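You operate a simulated robot arm through the tools that you are given. There is no shell and no other tool. Be economical: measure what you need, move in short steps, check, and stop when the job is done.

The job below is to be done with a simulated robot arm. You get a single attempt, and the scene is never put back.

Task
The blue stick ran through unseen: set the product knob to dry and prove it again.
Fine: stop the belt first; send the stick from ahead of the tunnel, lay it on the ledge, then reset.
Where things are to end (x, y in the base frame): blue test stick within 60 mm of [500, 400].

Only the result counts: the job must be done as asked and must still hold three seconds after the hand-in. Knocking over, shifting, dropping, spilling or breaking anything else fails it.

Robot
A 7-joint arm with a fingered hand on a trunk, on a base that drives. Base frame: it is fixed to the floor where the robot stands at the start and does not move with it; the origin is under the middle of the robot, x ahead of it, y to its left, z up. Lengths are in mm, angles in degrees, forces in N, time in s.
Its first joint turns from -166.0 to 166.0 degrees. Places, roughly: blue key [500, 0, 800]; blue test stick [750, -1250, 750]; green key [500, 100, 800]; infeed belt ahead of the tunnel [700, 300, 800]; infeed belt past the tunnel [700, -200, 800]; ledge of the outfeed conveyor [500, 0, 800]; product knob [400, -300, 700]; red key [500, 100, 800]. Payload 4.7 kg.
The TCP is the grasp point between the finger pads, 36 mm short of the fingertips. In the tool frame z runs along the fingers and y along their closing line. Largest opening 120 mm; the body of the gripper starts 42 mm behind the TCP. The gripper is a hand of 5 fingers: y runs from the thumb to the fingers, the wrist lies at [-18, -122, -210] in the tool frame.
Orientation is told as [roll, pitch, yaw] about the base's x, y, z axes, in that order, counted from this pose: with the fingers straight down and the wrist toward the robot, the tool's x, y and z point along [0, 1, 0], [1, 0, 0] and [0, 0, -1] of the base frame.

Tools
- The arm moves only by the tool play_rows. Its argument "motion" is a list of rows, each a list of 6 numbers: the shift along the tool's x, y, z in units of 250 mm (1.0 is 250 mm), then the turn, a rotation vector about the tool's x, y, z in units of 120 degrees (1.0 is 120 degrees). In form: [[tx, ty, tz, rx, ry, rz], ...]. A call has 1 to 12 rows; each row is the pose to reach, as a shift and turn from the pose commanded when the call began, along the tool's axes at that moment. A call with a number of a shift or a turn outside -1 to 1 is refused whole. Rows are played at 5 a second. More than 50 mm and 8.6 degrees between two rows, and nothing of the call is played. Where a pose cannot be reached the arm comes as near as it can. A force on the tool above 40 N (or 10 N above the force at the start of the call, whichever is more), or a blocked arm, ends the call early, and 0.2 s more pass. In this call time passes only in rows, and 0.2 s behind the last. It gives the time, the measured TCP pose, the force on the tool (base axes), the opening and the grip force at its end, in the units of the frame above (readings bear some noise), with the torque about the TCP (base axes, N m) and any sound that the robot's microphone picked up.
- Cameras (640 x 400 px; columns grow to the right, rows downward): "scene" is now at [-246.1, 63.5, 1240.7]; the picture's right is [-0.05, -1.00, 0.00], its down [-0.41, 0.02, -0.91] and it looks along [0.91, -0.05, -0.41] (base axes); focal length 270 px, centre (320, 200). "wrist" rides on the gripper at [73, -91, -143] in the tool frame; the picture's right is [-0.80, 0.28, -0.53], its down [-0.53, -0.73, 0.42] and it looks along [-0.27, 0.62, 0.74] (tool axes); focal length 234 px, centre (320, 200).
- grab_frame(camera): a new picture of that camera. The clock stands still meanwhile.
- steer(legs): drives the robot by 1 to 6 legs, each [ahead, turn to the left] in mm and degrees, along the robot's own axes; the way and the turn of a leg run together, so that a leg with both is an arc; at most 1500 mm and 180 degrees a leg. The arm and the cameras ride along, it lands a little off, and it stops where it bumps. It gives what a move gives.
- finger_targets(index, middle, ring, little, thumb_bend, thumb_turn): sets how far each is bent, from 0 (flat) to 100 (curled in); at 30 the hand is open as for a grip, at 70 the pads meet at the TCP. One left out holds its place. A second passes; each finger stops where it meets its share of the squeeze, and holds until it gets a number again. It is the only way to open and close the hand. It gives what a move gives, with no picture; readings hold the bend of each and the force on index, middle, ring, little, thumb and palm. thumb_turn goes from beside the hand (0) to across from the fingers (100), as for a grip.
- pan_tilt(pan, tilt): turns the head with the scene camera to pan (to the left, within 143 degrees either way) and tilt (down, from -29 to 69), counted from straight ahead of the robot. It gives what a move gives.
- point_at(camera, pixels): there is no depth. For up to 12 entries [column, row, z] of the newest picture of that camera ("zoom" is the newest enlarged one), the place [x, y] in the base frame at which the ray of that pixel passes the height z, good to about 2 mm, but the place of the scene camera against the robot may be out by one fixed shift of up to 25 mm in any direction. The clock stands still meanwhile.
- zoom(camera, box): a new picture of the part [left, top, right, bottom] of that camera's present view, enlarged. The clock stands still meanwhile.
- close_job(): hands the job in; it is judged then, once.

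Work in short steps. Measure before you move; look again where a grasp or a placing could have gone wrong, and mend it. You have 80 turns and 48 pictures in all, those below and enlarged ones among them. Open the gripper and draw the arm clear of the work before you hand the job in, unless the task says otherwise; then end with one line.

The tools are called after "Request:" by a JSON object that holds its "api" and its "payload". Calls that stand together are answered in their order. play_rows: Moves the arm, as the interface text tells. Its arguments: {"type":"object","properties":{"motion":{"type":"array"}},"required":["motion"]} The other tools are called the same way: finger_targets (index, middle, ring, little, thumb_bend, thumb_turn) moves the fingers one by one; steer (legs) drives the base; pan_tilt (pan, tilt) turns the head that bears the scene camera; grab_frame (camera) takes a picture; point_at (camera, pixels) gives the place at which the rays of pixels pass given heights; zoom (camera, box) takes an enlarged picture of a part of a camera's view; close_job () hands the job in.

At the start:

```text
clock: 0.0
tool_pos: [777.4, 315.1, 1121.8]
tcp_rot: [0.0, 0.0, 0.0]
wrist_force: [0.5, 0.7, -0.3]
moment: [0.01, 0.03, 0.02]
finger_gap: 119.8
grip_force: 0.1
shape: jaw
bend: [30.0, 30.0, 30.0, 30.0, 30.0, 98.0]
finger forces: [0.0, 0.0, 0.0, 0.1, 0.0, 0.0]
robot x, y, heading: [-1.6, 1.7, -0.1]
head pan, tilt: [-3.1, 24.5]
```

scene: 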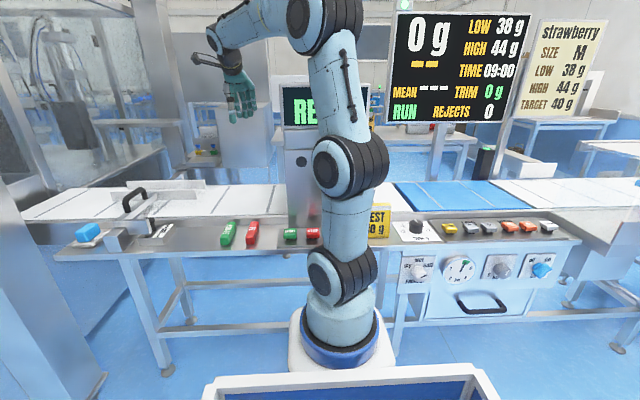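
wrist: 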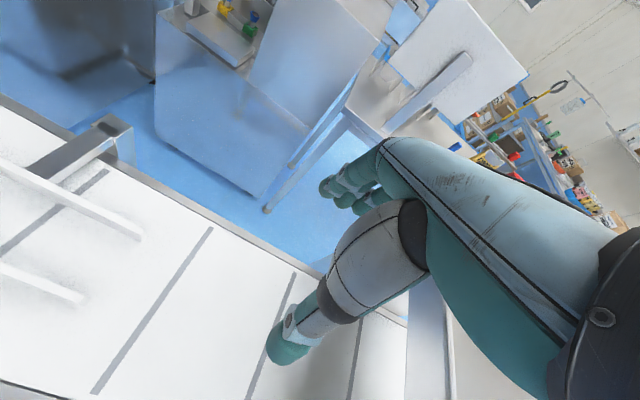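

The scene shows the belt, keys around (228..312, 233) and knobs around (415..545, 268). I zoom in on those parts to read the labels.

Request:
{"api": "zoom", "payload": {"camera": "scene", "box": [360, 200, 580, 320]}}

Request:
{"api": "zoom", "payload": {"camera": "scene", "box": [60, 170, 340, 280]}}

```text
2.91 times, centred on (470, 260) of scene
```

zoom: 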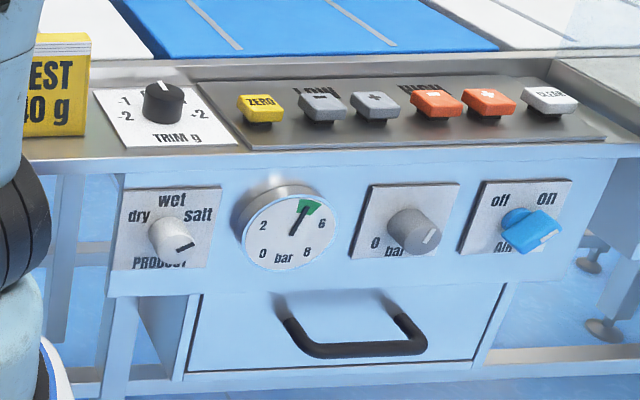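

```text
2.29 times, centred on (200, 225) of scene
```

zoom: 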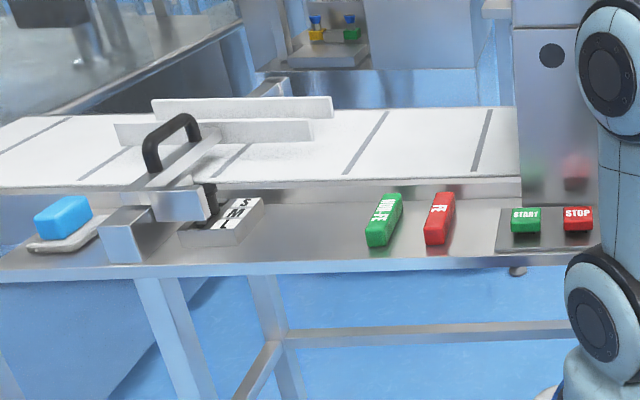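

Sticks (green NON-FE, red FE) and START/STOP keys are visible. Now I look right for the blue stick.

Request:
{"api": "pan_tilt", "payload": {"pan": -50, "tilt": 28}}

Request:
{"api": "grab_frame", "payload": {"camera": "scene"}}

```text
clock: 1.1
tool_pos: [777.5, 314.7, 1122.6]
tcp_rot: [-0.1, 0.0, 0.0]
wrist_force: [0.7, 0.5, 0.2]
moment: [0.02, -0.02, -0.04]
finger_gap: 119.5
grip_force: 0.2
shape: jaw
bend: [30.0, 30.0, 30.0, 30.0, 30.0, 98.0]
finger forces: [0.0, 0.1, 0.0, 0.0, 0.0, 0.1]
robot x, y, heading: [0.9, 2.9, -0.0]
head pan, tilt: [-50.0, 28.0]
```

```text
43 pictures are left
```

scene: 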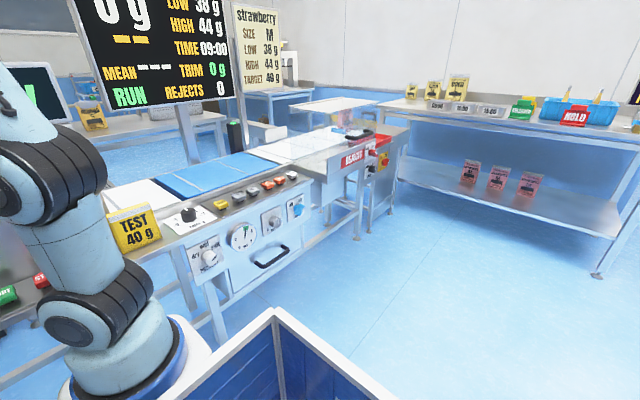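

The outfeed end is around (355,135). I zoom in for the blue stick.

Request:
{"api": "zoom", "payload": {"camera": "scene", "box": [260, 90, 420, 190]}}

Request:
{"api": "point_at", "payload": {"camera": "scene", "pixels": [[355, 135, 780], [345, 120, 780], [360, 170, 770], [208, 256, 700], [270, 222, 700]]}}

```text
4.00 times, centred on (340, 140) of scene
```

zoom: 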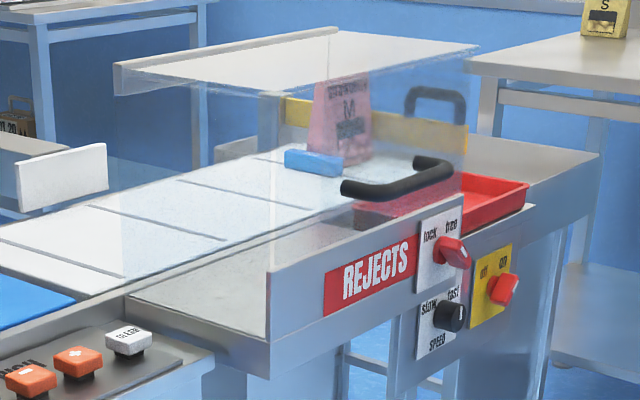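

```text
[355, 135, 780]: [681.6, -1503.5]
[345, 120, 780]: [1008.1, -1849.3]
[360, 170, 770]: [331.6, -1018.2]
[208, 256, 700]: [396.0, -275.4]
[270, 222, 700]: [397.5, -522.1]
```

The blue stick sits on the outfeed belt next to a pink pouch, seen through a clear guard. First the STOP key: I draw the hand back and hover near the keys to see them with the wrist camera.

Request:
{"api": "play_rows", "payload": {"motion": [[0, -0.2, 0, 0, 0, 0], [0, -0.4, 0, 0, 0, 0], [0, -0.6, 0, 0, 0, 0], [0, -0.8, 0, 0, 0, 0], [0, -1.0, 0, 0, 0, 0]]}}

Request:
{"api": "play_rows", "payload": {"motion": [[-0.12, -0.12, 0.09, 0, 0, 0], [-0.25, -0.25, 0.18, 0, 0, 0], [-0.37, -0.37, 0.27, 0, 0, 0], [-0.5, -0.45, 0.36, 0, 0, 0], [-0.62, -0.5, 0.44, 0, 0, 0]]}}

Request:
{"api": "pan_tilt", "payload": {"pan": 10, "tilt": 35}}

Request:
{"api": "grab_frame", "payload": {"camera": "scene"}}

Request:
{"api": "grab_frame", "payload": {"camera": "wrist"}}

```text
clock: 2.4
tool_pos: [528.9, 317.0, 1121.9]
tcp_rot: [0.0, 0.0, 0.0]
wrist_force: [0.4, 1.0, -0.5]
moment: [-0.03, 0.01, -0.01]
finger_gap: 120.1
grip_force: 0.1
shape: jaw
bend: [30.0, 30.0, 30.0, 30.0, 30.0, 98.0]
finger forces: [0.0, 0.1, 0.0, 0.0, 0.0, 0.0]
robot x, y, heading: [2.2, -0.2, 0.2]
head pan, tilt: [-50.0, 28.0]
```

```text
refused: row 2 steps farther than a row can; nothing moved
```

```text
clock: 3.6
tool_pos: [528.1, 314.9, 1123.0]
tcp_rot: [-0.1, 0.0, 0.0]
wrist_force: [-0.1, 0.8, -0.7]
moment: [0.0, 0.04, -0.01]
finger_gap: 119.7
grip_force: 0.1
shape: jaw
bend: [30.0, 30.0, 30.0, 30.0, 30.0, 98.0]
finger forces: [0.0, 0.0, 0.0, 0.0, 0.0, 0.0]
robot x, y, heading: [-1.3, -3.4, 0.3]
head pan, tilt: [10.0, 35.0]
```

```text
41 pictures are left
```

scene: 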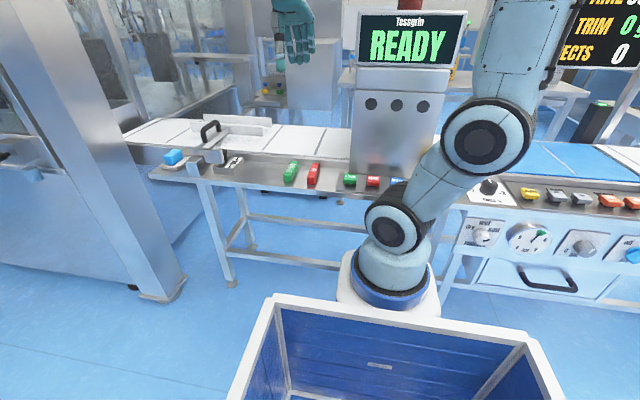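

```text
40 pictures are left
```

wrist: 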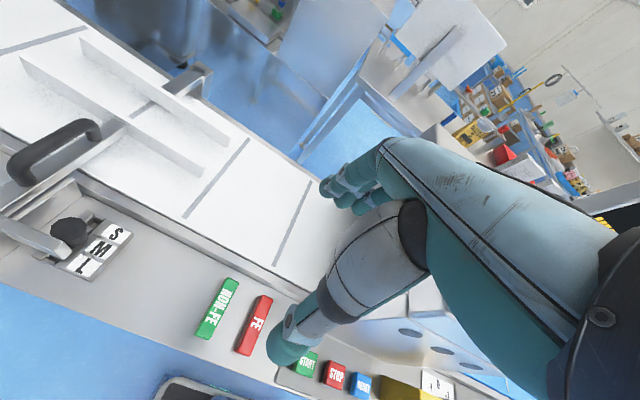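

The wrist view shows START (305,364), STOP (334,375), blue key (360,385), sticks at (218,308) and (254,325). I project these, and the scene pixels of the same, for calibration.

Request:
{"api": "point_at", "payload": {"camera": "wrist", "pixels": [[305, 364, 795], [334, 375, 795], [361, 385, 795], [218, 308, 785], [254, 325, 785], [230, 280, 785], [205, 338, 785], [303, 250, 800], [380, 380, 800]]}}

Request:
{"api": "zoom", "payload": {"camera": "scene", "box": [270, 140, 430, 220]}}

Request:
{"api": "zoom", "payload": {"camera": "wrist", "box": [180, 260, 480, 400]}}

```text
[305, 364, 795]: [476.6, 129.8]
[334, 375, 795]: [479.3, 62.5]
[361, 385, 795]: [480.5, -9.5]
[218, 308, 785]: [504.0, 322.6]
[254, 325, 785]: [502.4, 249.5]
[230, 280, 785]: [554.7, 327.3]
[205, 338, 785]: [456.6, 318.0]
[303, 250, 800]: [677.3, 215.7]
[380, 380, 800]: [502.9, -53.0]
```

```text
4.00 times, centred on (350, 180) of scene
```

zoom: 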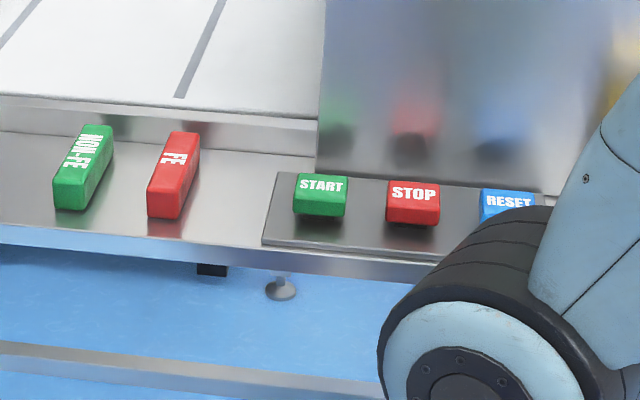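

```text
2.13 times, centred on (330, 330) of wrist
```

zoom: 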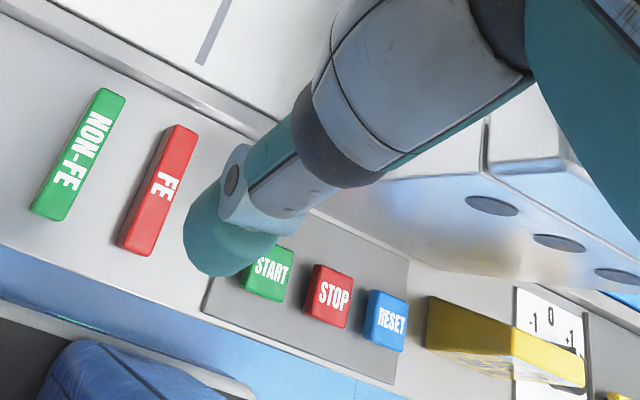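

STOP is at about (479, 62). I make a pointing hand (index at grip bend, others curled) and look at it.

Request:
{"api": "finger_targets", "payload": {"index": 60, "middle": 100, "ring": 100, "little": 100, "thumb_bend": 30, "thumb_turn": 0}}

Request:
{"api": "grab_frame", "payload": {"camera": "wrist"}}

Request:
{"api": "zoom", "payload": {"camera": "scene", "box": [220, 0, 380, 100]}}

```text
clock: 4.7
tool_pos: [528.6, 315.9, 1123.1]
tcp_rot: [0.0, 0.0, 0.0]
wrist_force: [0.7, -0.6, 0.9]
moment: [-0.01, -0.02, 0.0]
finger_gap: 153.2
grip_force: 0.0
shape: fingers
bend: [60.0, 100.0, 100.0, 100.0, 30.0, 0.0]
finger forces: [0.0, 0.0, 0.0, 0.0, 0.0, 0.0]
robot x, y, heading: [2.4, 0.8, 0.0]
head pan, tilt: [10.0, 35.0]
```

```text
37 pictures are left
```

wrist: 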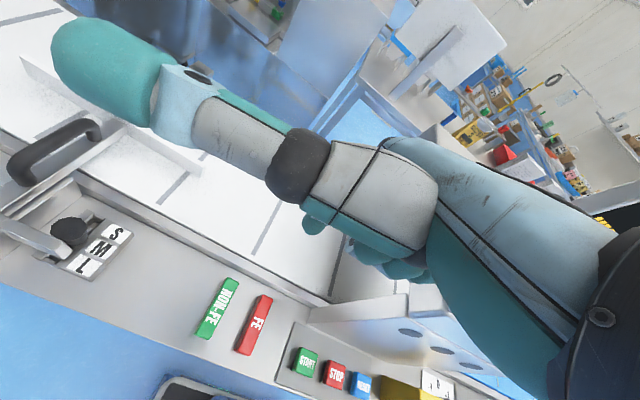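

```text
4.00 times, centred on (300, 50) of scene
```

zoom: 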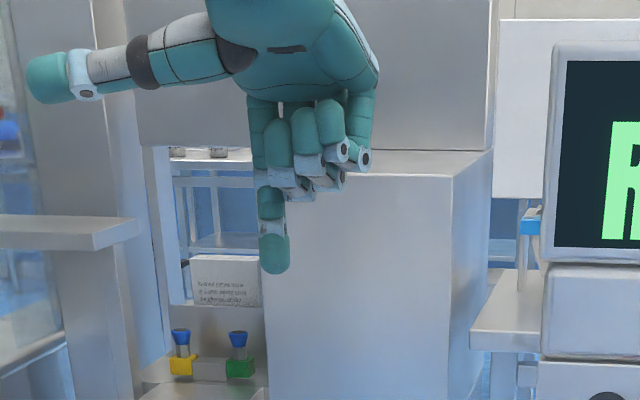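

The pointing hand works; index tip at zoom (273,262). I project that tip, and the keys in the scene view, to calibrate.

Request:
{"api": "point_at", "payload": {"camera": "zoom", "pixels": [[273, 272, 1086], [273, 272, 1070]]}}

Request:
{"api": "point_at", "payload": {"camera": "scene", "pixels": [[350, 176, 800], [373.5, 177.5, 800], [397, 180.5, 800], [350, 176, 785], [373.5, 177.5, 785], [397, 180.5, 785], [293, 164, 785]]}}

Request:
{"api": "point_at", "payload": {"camera": "wrist", "pixels": [[307, 361, 800], [336, 374, 800], [361, 385, 800], [307, 361, 780], [336, 374, 780], [230, 280, 780]]}}

```text
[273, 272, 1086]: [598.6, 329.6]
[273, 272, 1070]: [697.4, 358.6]
```

```text
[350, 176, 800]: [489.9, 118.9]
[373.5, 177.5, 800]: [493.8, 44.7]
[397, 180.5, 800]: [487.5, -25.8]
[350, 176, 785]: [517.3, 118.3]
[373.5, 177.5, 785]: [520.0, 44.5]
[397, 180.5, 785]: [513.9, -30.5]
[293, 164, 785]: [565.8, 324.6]
```

```text
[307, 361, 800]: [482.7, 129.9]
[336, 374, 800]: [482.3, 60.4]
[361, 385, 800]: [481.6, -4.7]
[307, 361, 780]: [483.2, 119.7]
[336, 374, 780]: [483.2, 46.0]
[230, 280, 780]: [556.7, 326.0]
```

I lower toward the STOP key while tilting the fingers 30° forward so the knuckles stay clear of the tunnel face.

Request:
{"api": "play_rows", "payload": {"motion": [[-0.1, -0.07, 0.06, -0.05, 0, 0], [-0.2, -0.14, 0.12, -0.1, 0, 0], [-0.32, -0.21, 0.18, -0.15, 0, 0], [-0.44, -0.28, 0.24, -0.2, 0, 0], [-0.58, -0.35, 0.3, -0.25, 0, 0], [-0.74, -0.35, 0.36, -0.25, 0, 0], [-0.9, -0.35, 0.42, -0.25, 0, 0], [-1.0, -0.35, 0.5, -0.25, 0, 0]]}}

Request:
{"api": "grab_frame", "payload": {"camera": "wrist"}}

Request:
{"api": "grab_frame", "payload": {"camera": "scene"}}

```text
clock: 6.5
tool_pos: [438.7, 64.1, 997.6]
tcp_rot: [-0.1, -30.0, 0.1]
wrist_force: [-1.3, -0.1, -0.2]
moment: [0.0, 0.05, 0.01]
finger_gap: 153.0
grip_force: 0.1
shape: fingers
bend: [60.0, 100.0, 100.0, 100.0, 30.0, 0.0]
finger forces: [0.0, 0.0, 0.0, 0.1, 0.0, 0.0]
robot x, y, heading: [-0.4, 1.7, 0.0]
head pan, tilt: [10.0, 35.0]
```

```text
35 pictures are left
```

wrist: 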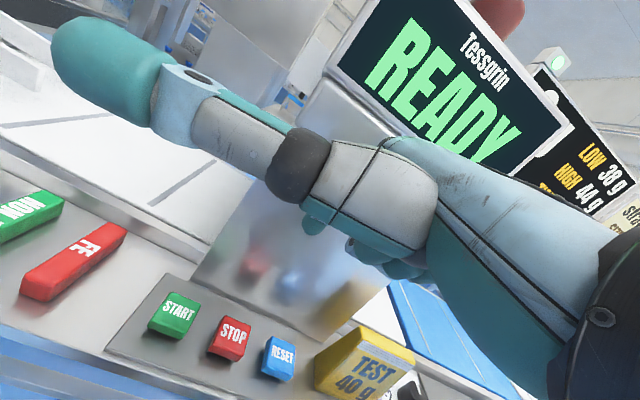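

```text
34 pictures are left
```

scene: 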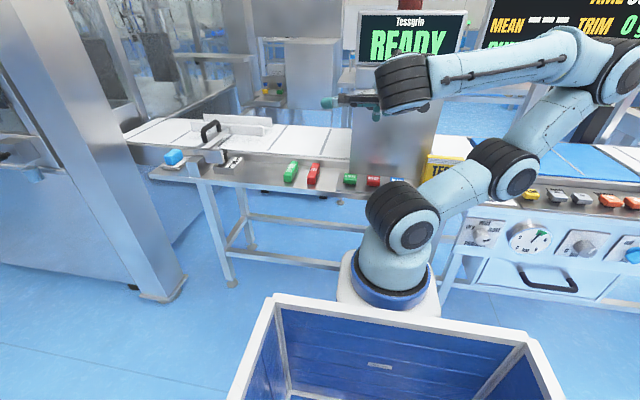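

I triangulate the key top heights with this second wrist view: START (175,309), STOP (232,331), RESET (280,353), and the presumed index tip (313,225).

Request:
{"api": "point_at", "payload": {"camera": "wrist", "pixels": [[175, 309, 800], [232, 331, 800], [281, 352, 800], [175, 309, 780], [232, 331, 780], [281, 352, 780], [313, 225, 960], [313, 225, 950], [313, 225, 970], [198, 268, 772]]}}

Request:
{"api": "zoom", "payload": {"camera": "wrist", "box": [240, 180, 400, 280]}}

```text
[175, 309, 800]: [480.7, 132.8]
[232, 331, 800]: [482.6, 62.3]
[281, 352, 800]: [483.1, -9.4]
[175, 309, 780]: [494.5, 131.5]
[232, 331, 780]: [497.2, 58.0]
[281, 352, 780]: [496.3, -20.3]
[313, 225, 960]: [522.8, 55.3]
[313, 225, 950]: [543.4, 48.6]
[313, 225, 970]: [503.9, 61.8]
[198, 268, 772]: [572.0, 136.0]
```

```text
4.00 times, centred on (320, 230) of wrist
```

zoom: 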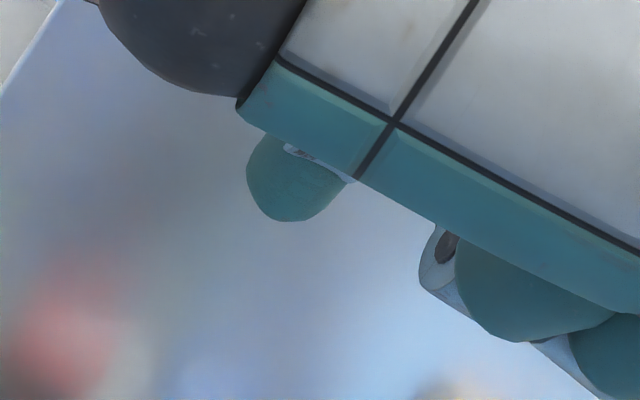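

Key tops are at z≈800; STOP centre about (482, 62). I descend 120 mm and look at the tip against the key.

Request:
{"api": "play_rows", "payload": {"motion": [[-0.01, -0.08, 0.139, 0, 0, 0], [-0.02, -0.16, 0.277, 0, 0, 0], [-0.02, -0.24, 0.416, 0, 0, 0]]}}

Request:
{"api": "grab_frame", "payload": {"camera": "wrist"}}

Request:
{"api": "zoom", "payload": {"camera": "scene", "box": [300, 100, 460, 200]}}

```text
clock: 7.2
tool_pos: [434.1, 68.9, 880.4]
tcp_rot: [-0.1, -29.9, -0.1]
wrist_force: [-0.3, 0.4, -0.1]
moment: [-0.01, -0.01, 0.0]
finger_gap: 152.7
grip_force: 0.2
shape: fingers
bend: [60.0, 100.0, 100.0, 100.0, 30.0, 0.0]
finger forces: [0.0, 0.0, 0.0, 0.1, 0.1, 0.1]
out of reach, approached as far as the arm can: row 3
robot x, y, heading: [-3.0, 0.4, -0.0]
head pan, tilt: [10.0, 35.0]
```

```text
32 pictures are left
```

wrist: 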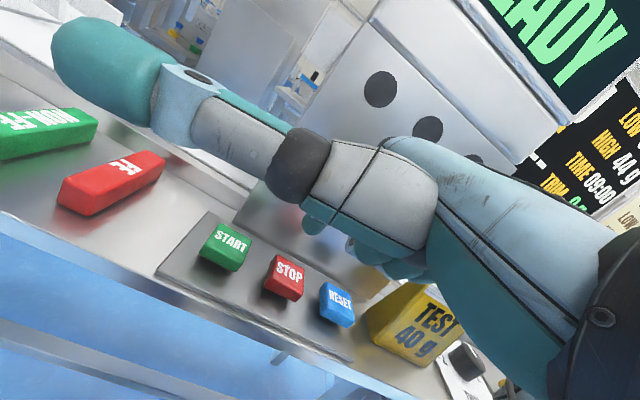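

```text
4.00 times, centred on (380, 150) of scene
```

zoom: 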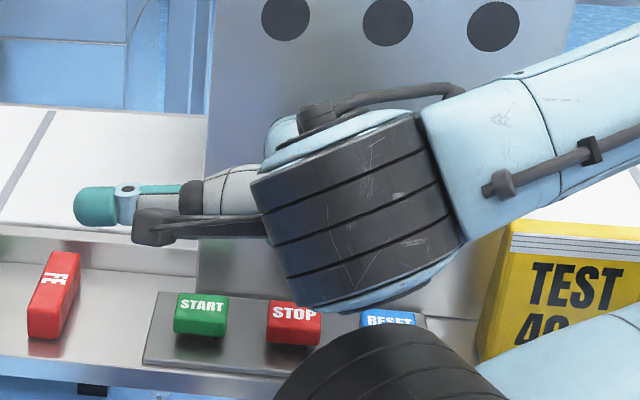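

Too close to the base to go lower, so I back the base up 300 mm; this also gives room for the front knobs.

Request:
{"api": "steer", "payload": {"legs": [[-300, 0]]}}

Request:
{"api": "play_rows", "payload": {"motion": [[0, 0.17, 0.1, 0, 0, 0], [0, 0.34, 0.2, 0, 0, 0], [0, 0.51, 0.3, 0, 0, 0], [0, 0.68, 0.4, 0, 0, 0], [0, 0.85, 0.5, 0, 0, 0], [0, 0.99, 0.57, 0, 0, 0]]}}

Request:
{"api": "grab_frame", "payload": {"camera": "scene"}}

```text
clock: 9.3
tool_pos: [139.1, 69.3, 881.8]
tcp_rot: [0.0, -30.0, 0.0]
wrist_force: [-0.4, -0.8, 0.0]
moment: [0.0, -0.01, -0.01]
finger_gap: 153.3
grip_force: 0.0
shape: fingers
bend: [60.0, 100.0, 100.0, 100.0, 30.0, 0.0]
finger forces: [0.1, 0.0, 0.1, 0.0, 0.0, 0.1]
robot x, y, heading: [-292.3, 0.8, 0.2]
head pan, tilt: [10.0, 35.0]
```

```text
clock: 10.9
tool_pos: [399.4, 171.0, 882.2]
tcp_rot: [0.0, -30.0, 13.0]
wrist_force: [0.4, 0.1, -0.1]
moment: [0.01, -0.01, 0.01]
finger_gap: 152.8
grip_force: 0.1
shape: fingers
bend: [60.0, 100.0, 100.0, 100.0, 30.0, 0.0]
finger forces: [0.0, 0.0, 0.0, 0.1, 0.0, 0.0]
out of reach, approached as far as the arm can: row 1
robot x, y, heading: [-295.6, -0.0, -0.2]
head pan, tilt: [10.0, 35.0]
stopped in row 6: the arm was blocked; the commanded pose is now the measured one
```

```text
30 pictures are left
```

scene: 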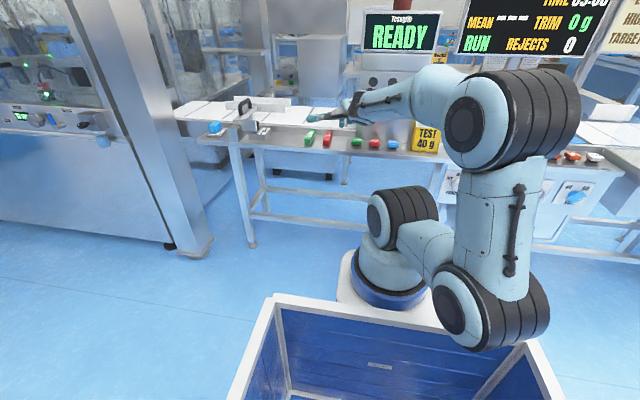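

The arm took an awkward elbow-low posture. I lift the hand 200 mm and rotate yaw back.

Request:
{"api": "play_rows", "payload": {"motion": [[0, 0.1, -0.17, 0, 0, 0], [0, 0.2, -0.34, 0, 0, 0], [0, 0.3, -0.51, 0, 0, 0], [0, 0.4, -0.69, 0, 0, 0]]}}

Request:
{"api": "grab_frame", "payload": {"camera": "scene"}}

```text
refused: row 4 steps farther than a row can; nothing moved
```

```text
29 pictures are left
```

scene: 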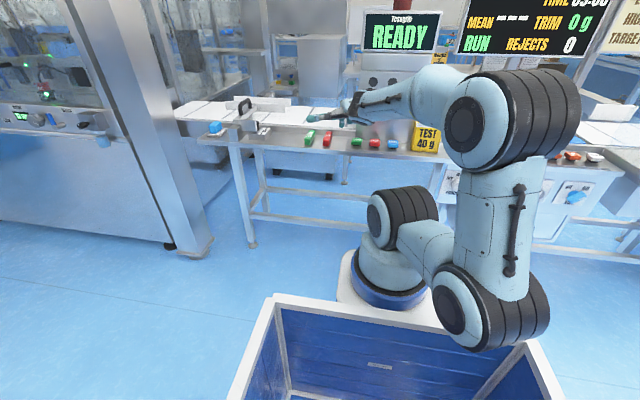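

I redo the lift with smaller steps.

Request:
{"api": "play_rows", "payload": {"motion": [[0, 0.09, -0.156, 0, 0, 0], [0, 0.18, -0.312, 0, 0, 0], [0, 0.27, -0.468, 0, 0, 0], [0, 0.36, -0.624, 0, 0, 0], [0, 0.45, -0.78, 0, 0, 0]]}}

```text
clock: 12.1
tool_pos: [402.4, 169.6, 1106.2]
tcp_rot: [-0.1, -29.9, 13.1]
wrist_force: [0.5, 0.0, -0.2]
moment: [-0.01, 0.01, 0.01]
finger_gap: 153.2
grip_force: 0.0
shape: fingers
bend: [60.0, 100.0, 100.0, 100.0, 30.0, 0.0]
finger forces: [0.0, 0.0, 0.1, 0.0, 0.0, 0.1]
robot x, y, heading: [-294.9, -0.9, 0.0]
head pan, tilt: [10.0, 35.0]
```

Now undo the yaw and bring the hand over toward y≈62.

Request:
{"api": "play_rows", "payload": {"motion": [[-0.15, 0.012, 0.007, 0, -0.018, 0.031], [-0.3, 0.024, 0.014, 0, -0.036, 0.062], [-0.44, 0.036, 0.02, 0, -0.054, 0.094]]}}

Request:
{"api": "grab_frame", "payload": {"camera": "scene"}}

```text
clock: 12.9
tool_pos: [435.7, 67.4, 1111.0]
tcp_rot: [-0.1, -30.0, 0.0]
wrist_force: [-0.4, 0.0, -0.2]
moment: [-0.04, -0.01, 0.02]
finger_gap: 153.0
grip_force: 0.0
shape: fingers
bend: [60.0, 100.0, 100.0, 100.0, 30.0, 0.0]
finger forces: [0.0, 0.0, 0.0, 0.0, 0.0, 0.1]
robot x, y, heading: [-293.3, -1.6, 0.4]
head pan, tilt: [10.0, 35.0]
```

```text
28 pictures are left
```

scene: 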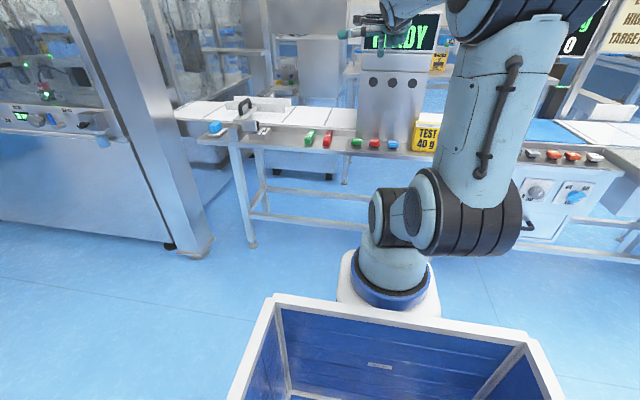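

Posture is good. I descend straight to TCP z≈886 and look.

Request:
{"api": "play_rows", "payload": {"motion": [[-0.01, -0.09, 0.156, 0, 0, 0], [-0.02, -0.18, 0.312, 0, 0, 0], [-0.03, -0.27, 0.468, 0, 0, 0], [-0.03, -0.36, 0.624, 0, 0, 0], [-0.03, -0.45, 0.78, 0, 0, 0]]}}

Request:
{"api": "zoom", "payload": {"camera": "scene", "box": [300, 70, 460, 170]}}

Request:
{"api": "zoom", "payload": {"camera": "wrist", "box": [160, 160, 416, 320]}}

```text
clock: 14.1
tool_pos: [433.6, 55.5, 883.1]
tcp_rot: [0.1, -30.2, 0.1]
wrist_force: [-0.1, -0.6, -0.3]
moment: [0.03, 0.02, 0.02]
finger_gap: 152.9
grip_force: 0.0
shape: fingers
bend: [60.0, 100.0, 100.0, 100.0, 30.0, 0.0]
finger forces: [0.1, 0.0, 0.0, 0.0, 0.0, 0.0]
robot x, y, heading: [-293.7, -0.3, 0.1]
head pan, tilt: [10.0, 35.0]
```

```text
4.00 times, centred on (380, 120) of scene
```

zoom: 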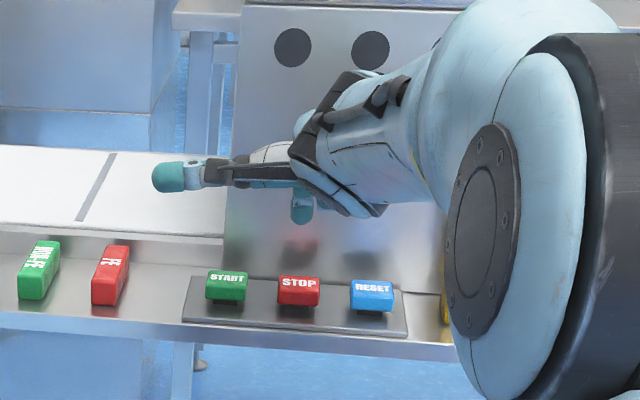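

```text
2.50 times, centred on (288, 240) of wrist
```

zoom: 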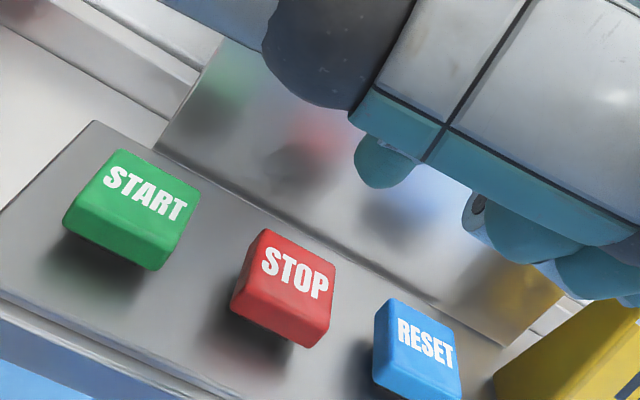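

I compute the camera offset from STOP and get the tip's line.

Request:
{"api": "point_at", "payload": {"camera": "scene", "pixels": [[374.6, 140.6, 800], [357, 139, 800], [375.8, 124, 860], [375.8, 124, 850], [375.8, 124, 870]]}}

Request:
{"api": "point_at", "payload": {"camera": "wrist", "pixels": [[275, 267.6, 800], [212.4, 240, 800], [326, 297, 800], [312, 233, 850], [312, 233, 860], [312, 233, 870]]}}

```text
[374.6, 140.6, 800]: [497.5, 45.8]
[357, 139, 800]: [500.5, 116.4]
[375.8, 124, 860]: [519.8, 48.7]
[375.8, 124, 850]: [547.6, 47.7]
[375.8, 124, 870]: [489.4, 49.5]
```

```text
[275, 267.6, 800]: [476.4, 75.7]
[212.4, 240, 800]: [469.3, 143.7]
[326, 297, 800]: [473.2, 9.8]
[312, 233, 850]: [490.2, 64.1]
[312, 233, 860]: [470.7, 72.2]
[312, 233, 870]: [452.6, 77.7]
```

The tip is estimated at about (471,72,860) with STOP directly below and ~7 mm ahead. I descend 45 mm and check again.

Request:
{"api": "play_rows", "payload": {"motion": [[0, -0.03, 0.086, 0, 0, 0], [0, -0.062, 0.172, 0, 0, 0]]}}

Request:
{"api": "zoom", "payload": {"camera": "wrist", "box": [200, 160, 456, 320]}}

Request:
{"api": "zoom", "payload": {"camera": "scene", "box": [330, 100, 426, 160]}}

```text
clock: 14.7
tool_pos: [441.6, 56.6, 837.7]
tcp_rot: [0.0, -30.0, 0.0]
wrist_force: [-0.6, -0.2, -0.2]
moment: [-0.03, 0.03, 0.01]
finger_gap: 152.9
grip_force: 0.0
shape: fingers
bend: [60.0, 100.0, 100.0, 100.0, 30.0, 0.0]
finger forces: [0.0, 0.1, 0.1, 0.0, 0.0, 0.0]
robot x, y, heading: [-296.8, -2.4, 0.2]
head pan, tilt: [10.0, 35.0]
```

```text
2.50 times, centred on (328, 240) of wrist
```

zoom: 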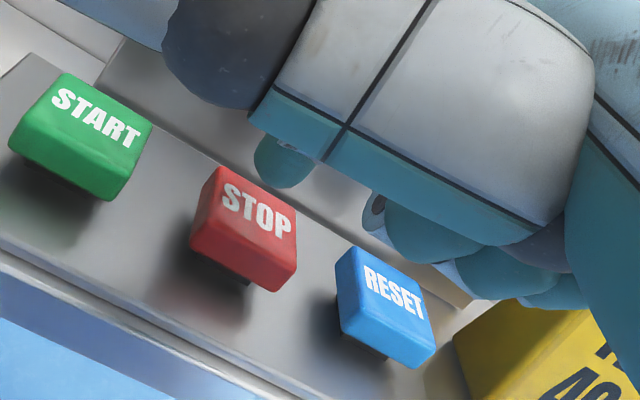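

```text
6.67 times, centred on (378, 130) of scene
```

zoom: 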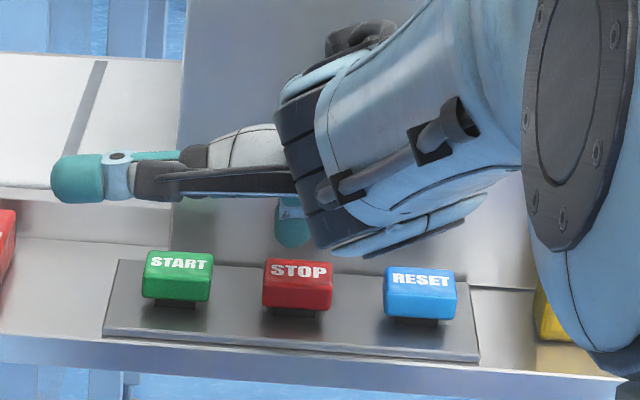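

The tip is ~12 mm ahead of STOP's centre; I correct slightly while descending in small steps.

Request:
{"api": "play_rows", "payload": {"motion": [[0.01, -0.037, 0.016, 0, 0, 0], [0.016, -0.056, 0.0325, 0, 0, 0], [0.016, -0.0636, 0.0464, 0, 0, 0]]}}

```text
clock: 15.5
tool_pos: [434.8, 60.9, 819.7]
tcp_rot: [-0.1, -30.0, 0.1]
wrist_force: [-0.1, 0.1, 1.1]
moment: [0.02, 0.02, -0.01]
finger_gap: 152.9
grip_force: 0.5
shape: fingers
bend: [60.0, 100.0, 100.0, 100.0, 30.0, 0.0]
finger forces: [1.2, 0.1, 0.1, 0.1, 0.0, 0.0]
robot x, y, heading: [-294.3, -3.0, -0.2]
head pan, tilt: [10.0, 35.0]
```

Index feels 1.2 N: contact. I press a few millimetres more.

Request:
{"api": "play_rows", "payload": {"motion": [[0, -0.004, 0.007, 0, 0, 0], [0, -0.008, 0.014, 0, 0, 0]]}}

Request:
{"api": "zoom", "payload": {"camera": "wrist", "box": [200, 160, 456, 320]}}

```text
clock: 16.1
tool_pos: [434.9, 61.1, 815.9]
tcp_rot: [-0.1, -30.2, -0.1]
wrist_force: [-0.8, -0.7, 2.5]
moment: [-0.05, -0.09, -0.04]
finger_gap: 153.1
grip_force: 1.0
shape: fingers
bend: [60.0, 100.0, 100.0, 100.0, 30.0, 0.0]
finger forces: [2.8, 0.0, 0.0, 0.0, 0.0, 0.1]
robot x, y, heading: [-296.0, 1.3, -0.0]
head pan, tilt: [10.0, 35.0]
heard: click
```

```text
2.50 times, centred on (328, 240) of wrist
```

zoom: 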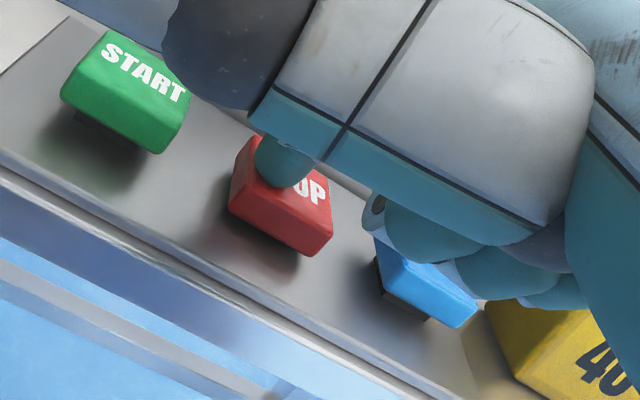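

Click heard. I lift 150 mm and check the display.

Request:
{"api": "play_rows", "payload": {"motion": [[0, 0.09, -0.156, 0, 0, 0], [0, 0.18, -0.312, 0, 0, 0], [0, 0.27, -0.468, 0, 0, 0], [0, 0.36, -0.624, 0, 0, 0]]}}

Request:
{"api": "pan_tilt", "payload": {"pan": -25, "tilt": 25}}

Request:
{"api": "grab_frame", "payload": {"camera": "scene"}}

```text
clock: 17.1
tool_pos: [435.0, 61.3, 999.2]
tcp_rot: [-0.1, -30.0, 0.0]
wrist_force: [0.1, 0.0, -0.4]
moment: [0.01, 0.0, 0.01]
finger_gap: 153.0
grip_force: 0.0
shape: fingers
bend: [60.0, 100.0, 100.0, 100.0, 30.0, 0.0]
finger forces: [0.0, 0.1, 0.0, 0.0, 0.0, 0.0]
robot x, y, heading: [-297.6, 2.1, 0.2]
head pan, tilt: [10.0, 35.0]
```

```text
clock: 18.1
tool_pos: [436.2, 60.8, 998.6]
tcp_rot: [0.1, -30.1, 0.1]
wrist_force: [0.8, 0.0, -0.3]
moment: [0.0, 0.01, 0.02]
finger_gap: 152.9
grip_force: 0.1
shape: fingers
bend: [60.0, 100.0, 100.0, 100.0, 30.0, 0.0]
finger forces: [0.1, 0.0, 0.0, 0.0, 0.1, 0.0]
robot x, y, heading: [-297.7, -2.3, 0.1]
head pan, tilt: [-25.0, 25.0]
```

```text
22 pictures are left
```

scene: 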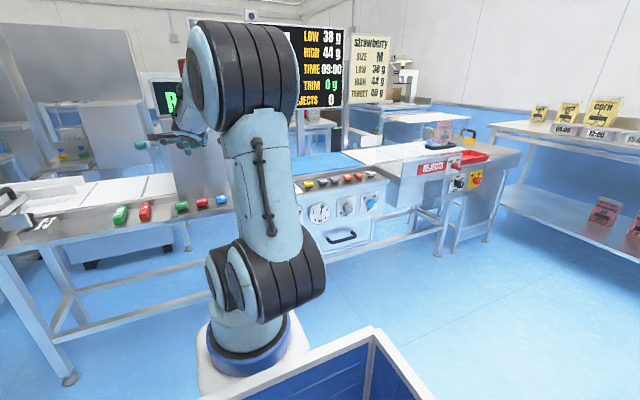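

Next the product knob near (396,-275,700). I retract the hand and drive sideways to face it.

Request:
{"api": "play_rows", "payload": {"motion": [[0, -0.162, -0.094, 0, 0, 0], [0, -0.324, -0.188, 0, 0, 0], [0, -0.486, -0.282, 0, 0, 0], [0, -0.648, -0.376, 0, 0, 0], [0, -0.81, -0.47, 0, 0, 0]]}}

Request:
{"api": "steer", "payload": {"legs": [[0, -90], [280, 0], [0, 90]]}}

Request:
{"api": "pan_tilt", "payload": {"pan": 0, "tilt": 30}}

Request:
{"api": "grab_frame", "payload": {"camera": "scene"}}

```text
clock: 19.3
tool_pos: [201.4, 51.1, 997.7]
tcp_rot: [0.1, -30.1, -2.3]
wrist_force: [-3.6, 6.5, 0.8]
moment: [-0.41, -0.23, -0.33]
finger_gap: 152.9
grip_force: 0.1
shape: fingers
bend: [60.0, 100.0, 100.0, 100.0, 30.0, 0.0]
finger forces: [0.1, 0.0, 0.0, 0.0, 0.1, 0.0]
robot x, y, heading: [-294.2, -2.7, 0.2]
head pan, tilt: [-25.0, 25.0]
```

```text
clock: 28.9
tool_pos: [199.7, -228.2, 998.4]
tcp_rot: [0.0, -30.1, -0.5]
wrist_force: [-0.1, -0.8, 0.0]
moment: [-0.02, 0.02, 0.0]
finger_gap: 153.1
grip_force: 0.0
shape: fingers
bend: [60.0, 100.0, 100.0, 100.0, 30.0, 0.0]
finger forces: [0.1, 0.0, 0.1, 0.0, 0.0, 0.0]
robot x, y, heading: [-294.9, -284.9, -0.5]
head pan, tilt: [-25.0, 25.0]
```

```text
clock: 29.8
tool_pos: [198.5, -228.0, 998.9]
tcp_rot: [0.0, -30.1, -0.6]
wrist_force: [-0.1, -0.8, 1.0]
moment: [-0.01, -0.02, 0.0]
finger_gap: 153.2
grip_force: 0.0
shape: fingers
bend: [60.0, 100.0, 100.0, 100.0, 30.0, 0.0]
finger forces: [0.0, 0.1, 0.0, 0.1, 0.0, 0.0]
robot x, y, heading: [-294.7, -283.0, -0.5]
head pan, tilt: [0.0, 30.0]
```

```text
21 pictures are left
```

scene: 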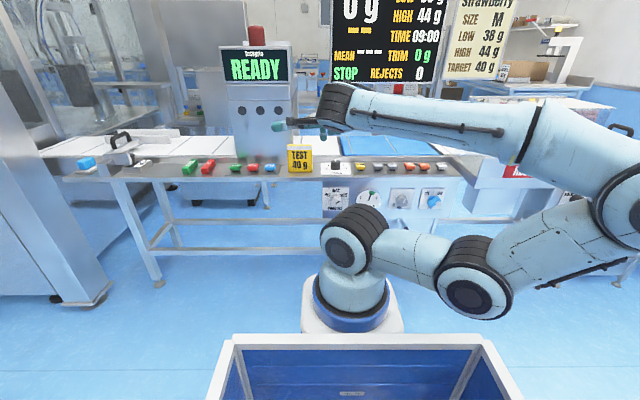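

Display shows STOP. I zoom on the product knob at (337,195).

Request:
{"api": "zoom", "payload": {"camera": "scene", "box": [312, 180, 360, 210]}}

Request:
{"api": "point_at", "payload": {"camera": "scene", "pixels": [[336, 198, 700], [336, 198, 690], [336, 198, 710], [252, 167, 800], [270, 167, 800]]}}

```text
13.33 times, centred on (336, 195) of scene
```

zoom: 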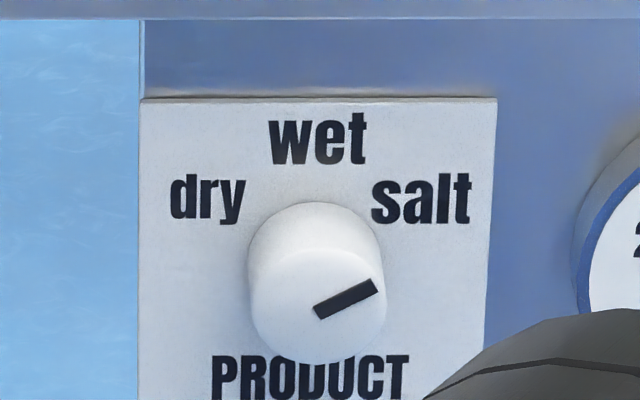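

```text
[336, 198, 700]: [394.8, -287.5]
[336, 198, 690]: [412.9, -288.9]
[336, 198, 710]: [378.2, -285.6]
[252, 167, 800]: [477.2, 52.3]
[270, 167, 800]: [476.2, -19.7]
```

Pointer is at salt (~60° right of top); dry needs ~120° counter-clockwise. I rotate the hand to point horizontally ahead in front of the knob.

Request:
{"api": "play_rows", "payload": {"motion": [[-0.028, -0.025, 0.124, -0.0625, 0, 0], [-0.057, -0.051, 0.248, -0.125, 0, 0], [-0.085, -0.076, 0.372, -0.1875, 0, 0], [-0.114, -0.101, 0.496, -0.25, 0, 0], [-0.142, -0.127, 0.62, -0.3125, 0, 0], [-0.171, -0.152, 0.743, -0.375, 0, 0], [-0.2, -0.178, 0.867, -0.4375, 0, 0], [-0.228, -0.203, 0.991, -0.5, 0, 0]]}}

Request:
{"api": "finger_targets", "payload": {"index": 48, "middle": 48, "ring": 100, "little": 100, "thumb_bend": 48, "thumb_turn": 98}}

Request:
{"api": "grab_frame", "payload": {"camera": "wrist"}}

```text
clock: 31.1
tool_pos: [309.4, -240.2, 951.8]
tcp_rot: [27.6, -81.4, -27.5]
wrist_force: [-0.1, 0.1, -0.3]
moment: [-0.01, -0.07, -0.01]
finger_gap: 153.1
grip_force: 0.0
shape: fingers
bend: [60.0, 100.0, 100.0, 100.0, 30.0, 0.0]
finger forces: [0.0, 0.0, 0.0, 0.1, 0.0, 0.1]
out of reach, approached as far as the arm can: row 2, 3, 4, 5, 6
robot x, y, heading: [-296.7, -283.6, -0.4]
head pan, tilt: [0.0, 30.0]
stopped in row 6: the arm was blocked; the commanded pose is now the measured one
```

```text
clock: 32.1
tool_pos: [308.8, -240.2, 951.0]
tcp_rot: [27.6, -81.3, -27.6]
wrist_force: [0.0, -0.2, -0.4]
moment: [0.0, 0.01, -0.01]
finger_gap: 69.1
grip_force: 0.1
shape: fingers
bend: [48.0, 48.0, 100.0, 100.0, 48.0, 98.0]
finger forces: [0.0, 0.0, 0.0, 0.0, 0.1, 0.0]
robot x, y, heading: [-295.3, -283.4, -0.5]
head pan, tilt: [0.0, 30.0]
```

```text
19 pictures are left
```

wrist: 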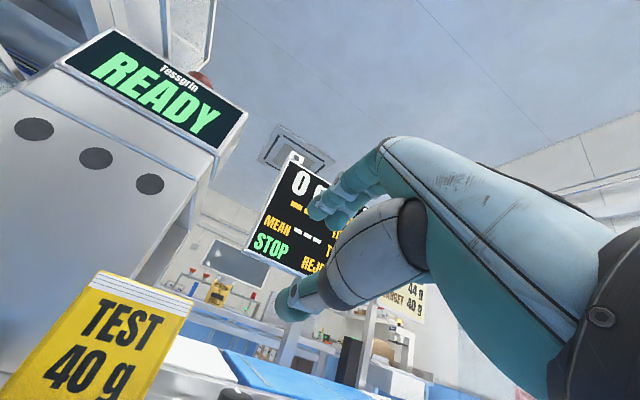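

Arm is too cramped here. I back the base 200 mm and then lower the hand in front of the knob.

Request:
{"api": "steer", "payload": {"legs": [[-200, 0]]}}

Request:
{"api": "play_rows", "payload": {"motion": [[-0.03, -0.1, 0.089, -0.008, 0, 0], [-0.06, -0.2, 0.178, -0.016, 0, 0], [-0.09, -0.3, 0.266, -0.024, 0, 0], [-0.12, -0.4, 0.355, -0.032, 0, 0], [-0.15, -0.5, 0.444, -0.04, 0, 0], [-0.18, -0.6, 0.533, -0.048, 0, 0], [-0.21, -0.7, 0.62, -0.056, 0, 0], [-0.24, -0.8, 0.71, -0.063, 0, 0]]}}

```text
clock: 33.7
tool_pos: [109.9, -236.3, 951.3]
tcp_rot: [27.4, -81.4, -27.5]
wrist_force: [-0.2, -0.1, -0.2]
moment: [0.01, 0.01, 0.01]
finger_gap: 69.0
grip_force: 0.1
shape: fingers
bend: [48.0, 48.0, 100.0, 100.0, 48.0, 98.0]
finger forces: [0.0, 0.1, 0.0, 0.0, 0.0, 0.0]
robot x, y, heading: [-495.1, -280.9, -0.4]
head pan, tilt: [0.0, 30.0]
```

```text
clock: 35.5
tool_pos: [275.7, -186.7, 781.6]
tcp_rot: [-72.8, -87.3, 68.7]
wrist_force: [0.3, 0.2, 2.1]
moment: [-0.03, 0.15, 0.02]
finger_gap: 69.0
grip_force: 0.0
shape: fingers
bend: [48.0, 48.0, 100.0, 100.0, 48.0, 98.0]
finger forces: [0.0, 0.1, 0.1, 0.1, 0.0, 0.0]
out of reach, approached as far as the arm can: row 1, 2, 3, 4, 5, 6, 7, 8
robot x, y, heading: [-496.3, -280.3, -0.3]
head pan, tilt: [0.0, 30.0]
```

Wrist-below is out of reach, so I roll the hand about the finger axis by +90° (wrist to the left) to see whether that posture fits better.

Request:
{"api": "play_rows", "payload": {"motion": [[-0.03, 0.01, 0, 0, 0, 0.068], [-0.06, 0.02, 0, 0, 0, 0.136], [-0.09, 0.03, 0, 0, 0, 0.204], [-0.12, 0.04, 0, 0, 0, 0.272], [-0.15, 0.05, 0, 0, 0, 0.34], [-0.18, 0.06, 0, 0, 0, 0.408], [-0.21, 0.07, 0, 0, 0, 0.476], [-0.24, 0.08, 0, 0, 0, 0.544], [-0.27, 0.09, 0, 0, 0, 0.612], [-0.3, 0.1, 0, 0, 0, 0.68], [-0.33, 0.11, 0, 0, 0, 0.748]]}}

Request:
{"api": "grab_frame", "payload": {"camera": "scene"}}

```text
clock: 37.9
tool_pos: [224.4, -323.2, 1067.3]
tcp_rot: [77.1, -3.9, -92.4]
wrist_force: [0.1, 0.9, 0.1]
moment: [0.02, -0.02, 0.0]
finger_gap: 69.4
grip_force: 0.0
shape: fingers
bend: [48.0, 48.0, 100.0, 100.0, 48.0, 98.0]
finger forces: [0.0, 0.0, 0.1, 0.0, 0.0, 0.0]
out of reach, approached as far as the arm can: row 1, 2, 3, 4, 5, 6, 7, 8, 9, 10, 11
robot x, y, heading: [-494.9, -281.7, -0.4]
head pan, tilt: [0.0, 30.0]
```

```text
18 pictures are left
```

scene: 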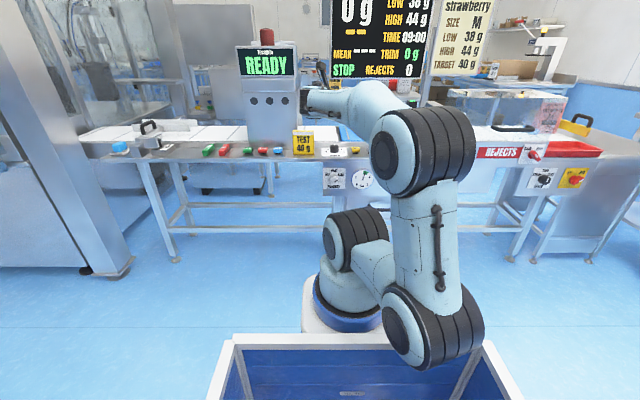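

The hand reached ψ=+90 (wrist left), but stays high. I hold the commanded pose a moment to see if the arm converges.

Request:
{"api": "play_rows", "payload": {"motion": [[0, 0, 0, 0, 0, 0], [0, 0, 0, 0, 0, 0], [0, 0, 0, 0, 0, 0], [0, 0, 0, 0, 0, 0], [0, 0, 0, 0, 0, 0]]}}

```text
clock: 39.1
tool_pos: [224.9, -323.6, 1067.3]
tcp_rot: [77.2, -4.1, -92.3]
wrist_force: [-0.2, 0.2, 0.1]
moment: [0.04, -0.01, -0.02]
finger_gap: 69.0
grip_force: 0.0
shape: fingers
bend: [48.0, 48.0, 100.0, 100.0, 48.0, 98.0]
finger forces: [0.1, 0.1, 0.0, 0.0, 0.0, 0.0]
robot x, y, heading: [-493.1, -283.5, -0.5]
head pan, tilt: [0.0, 30.0]
```

Pose accepted as commanded now. I descend toward z≈830 while levelling the fingers.

Request:
{"api": "play_rows", "payload": {"motion": [[-0.127, -0.029, 0.056, 0, 0.014, 0], [-0.254, -0.057, 0.111, 0, 0.029, 0], [-0.381, -0.086, 0.167, 0, 0.043, 0], [-0.509, -0.114, 0.223, 0, 0.057, 0], [-0.636, -0.143, 0.279, 0, 0.071, 0], [-0.763, -0.171, 0.334, 0, 0.086, 0], [-0.89, -0.2, 0.39, 0, 0.1, 0]]}}

```text
clock: 40.7
tool_pos: [235.6, -344.4, 1069.9]
tcp_rot: [77.9, -4.1, -91.2]
wrist_force: [0.1, -0.3, 0.4]
moment: [0.02, 0.0, -0.02]
finger_gap: 69.2
grip_force: 0.0
shape: fingers
bend: [48.0, 48.0, 100.0, 100.0, 48.0, 98.0]
finger forces: [0.0, 0.1, 0.0, 0.0, 0.0, 0.1]
out of reach, approached as far as the arm can: row 1, 2, 3, 4, 5, 6, 7
robot x, y, heading: [-495.3, -282.6, -0.2]
head pan, tilt: [0.0, 30.0]
```

That side is at a joint limit. I roll back to ψ=0 and tilt down, to try the other side (wrist right).

Request:
{"api": "play_rows", "payload": {"motion": [[0, 0, 0, 0, 0, -0.068], [0, 0, 0, 0, 0, -0.136], [0, 0, 0, 0, 0, -0.204], [0, 0, 0, 0, 0, -0.272], [0, 0, 0, 0, 0, -0.34], [0, 0, 0, 0, 0, -0.408], [0, 0, 0, 0, 0, -0.476], [0, 0, 0, 0, 0, -0.544], [0, 0, 0, 0, 0, -0.612], [0, 0, 0, 0, 0, -0.68], [0, 0, 0, 0, 0, -0.748]]}}

Request:
{"api": "play_rows", "payload": {"motion": [[0, 0, 0, 0.065, 0, 0], [0, 0, 0, 0.13, 0, 0], [0, 0, 0, 0.195, 0, 0], [0, 0, 0, 0.26, 0, 0], [0, 0, 0, 0.325, 0, 0], [0, 0, 0, 0.39, 0, 0], [0, 0, 0, 0.455, 0, 0], [0, 0, 0, 0.52, 0, 0], [0, 0, 0, 0.585, 0, 0]]}}

```text
clock: 43.1
tool_pos: [222.1, -287.2, 1080.5]
tcp_rot: [33.7, -74.9, -38.2]
wrist_force: [-0.1, 0.0, -0.4]
moment: [-0.05, 0.0, 0.03]
finger_gap: 68.8
grip_force: 0.0
shape: fingers
bend: [48.0, 48.0, 100.0, 100.0, 48.0, 98.0]
finger forces: [0.0, 0.0, 0.0, 0.0, 0.0, 0.0]
out of reach, approached as far as the arm can: row 3, 4, 5, 6, 7, 8, 9, 10, 11
robot x, y, heading: [-492.7, -281.7, -0.3]
head pan, tilt: [0.0, 30.0]
```

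```text
clock: 45.1
tool_pos: [231.1, -283.2, 1033.3]
tcp_rot: [9.9, -8.9, -7.3]
wrist_force: [1.0, -0.3, -0.8]
moment: [0.01, 0.0, -0.01]
finger_gap: 69.2
grip_force: 0.1
shape: fingers
bend: [48.0, 48.0, 100.0, 100.0, 48.0, 98.0]
finger forces: [0.1, 0.0, 0.0, 0.0, 0.1, 0.0]
out of reach, approached as far as the arm can: row 6, 8, 9
robot x, y, heading: [-497.0, -283.3, -0.5]
head pan, tilt: [0.0, 30.0]
```

Back to a near-vertical hand. Now yaw it +90° to test the other side.

Request:
{"api": "play_rows", "payload": {"motion": [[0, 0, 0, 0, 0, -0.07], [0, 0, 0, 0, 0, -0.14], [0, 0, 0, 0, 0, -0.21], [0, 0, 0, 0, 0, -0.28], [0, 0, 0, 0, 0, -0.35], [0, 0, 0, 0, 0, -0.42], [0, 0, 0, 0, 0, -0.49], [0, 0, 0, 0, 0, -0.56], [0, 0, 0, 0, 0, -0.63], [0, 0, 0, 0, 0, -0.7], [0, 0, 0, 0, 0, -0.77], [0, 0, 0, 0, 0, -0.81]]}}

```text
clock: 47.7
tool_pos: [233.8, -283.6, 1034.3]
tcp_rot: [-8.3, -7.4, 91.9]
wrist_force: [0.2, -0.6, 0.2]
moment: [-0.02, -0.03, -0.05]
finger_gap: 69.0
grip_force: 0.0
shape: fingers
bend: [48.0, 48.0, 100.0, 100.0, 48.0, 98.0]
finger forces: [0.0, 0.1, 0.0, 0.0, 0.1, 0.0]
robot x, y, heading: [-496.6, -281.2, -0.2]
head pan, tilt: [0.0, 30.0]
```

That works. Now I tilt the fingers to horizontal in this roll.

Request:
{"api": "play_rows", "payload": {"motion": [[0, 0, 0, 0, -0.068, 0], [0, 0, 0, 0, -0.136, 0], [0, 0, 0, 0, -0.204, 0], [0, 0, 0, 0, -0.272, 0], [0, 0, 0, 0, -0.34, 0], [0, 0, 0, 0, -0.408, 0], [0, 0, 0, 0, -0.476, 0], [0, 0, 0, 0, -0.544, 0], [0, 0, 0, 0, -0.612, 0], [0, 0, 0, 0, -0.68, 0]]}}

```text
clock: 49.9
tool_pos: [233.4, -282.6, 1034.1]
tcp_rot: [-89.9, -7.4, 91.7]
wrist_force: [0.4, 0.9, -0.3]
moment: [0.03, 0.02, -0.01]
finger_gap: 69.0
grip_force: 0.0
shape: fingers
bend: [48.0, 48.0, 100.0, 100.0, 48.0, 98.0]
finger forces: [0.1, 0.0, 0.0, 0.0, 0.0, 0.0]
robot x, y, heading: [-493.1, -283.2, -0.2]
head pan, tilt: [0.0, 30.0]
```

Fingers are horizontal, pointing +x. Now I descend 240 mm in front of the panel and look with the wrist camera.

Request:
{"api": "play_rows", "payload": {"motion": [[0.16, 0, 0, 0, 0, 0], [0.32, 0, 0, 0, 0, 0], [0.48, 0, 0, 0, 0, 0], [0.64, 0, 0, 0, 0, 0], [0.8, 0, 0, 0, 0, 0], [0.96, 0, 0, 0, 0, 0]]}}

Request:
{"api": "grab_frame", "payload": {"camera": "wrist"}}

```text
clock: 51.3
tool_pos: [231.8, -249.8, 797.6]
tcp_rot: [-89.8, -7.4, 91.8]
wrist_force: [-0.3, -0.3, -1.0]
moment: [-0.01, 0.01, -0.01]
finger_gap: 69.1
grip_force: 0.0
shape: fingers
bend: [48.0, 48.0, 100.0, 100.0, 48.0, 98.0]
finger forces: [0.0, 0.0, 0.0, 0.0, 0.0, 0.0]
robot x, y, heading: [-493.2, -285.6, -0.2]
head pan, tilt: [0.0, 30.0]
```

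```text
17 pictures are left
```

wrist: 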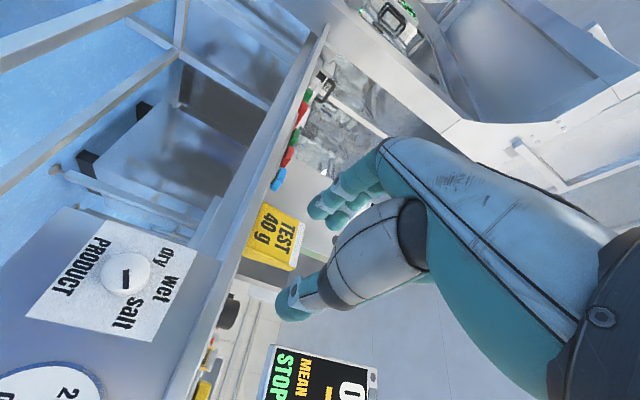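

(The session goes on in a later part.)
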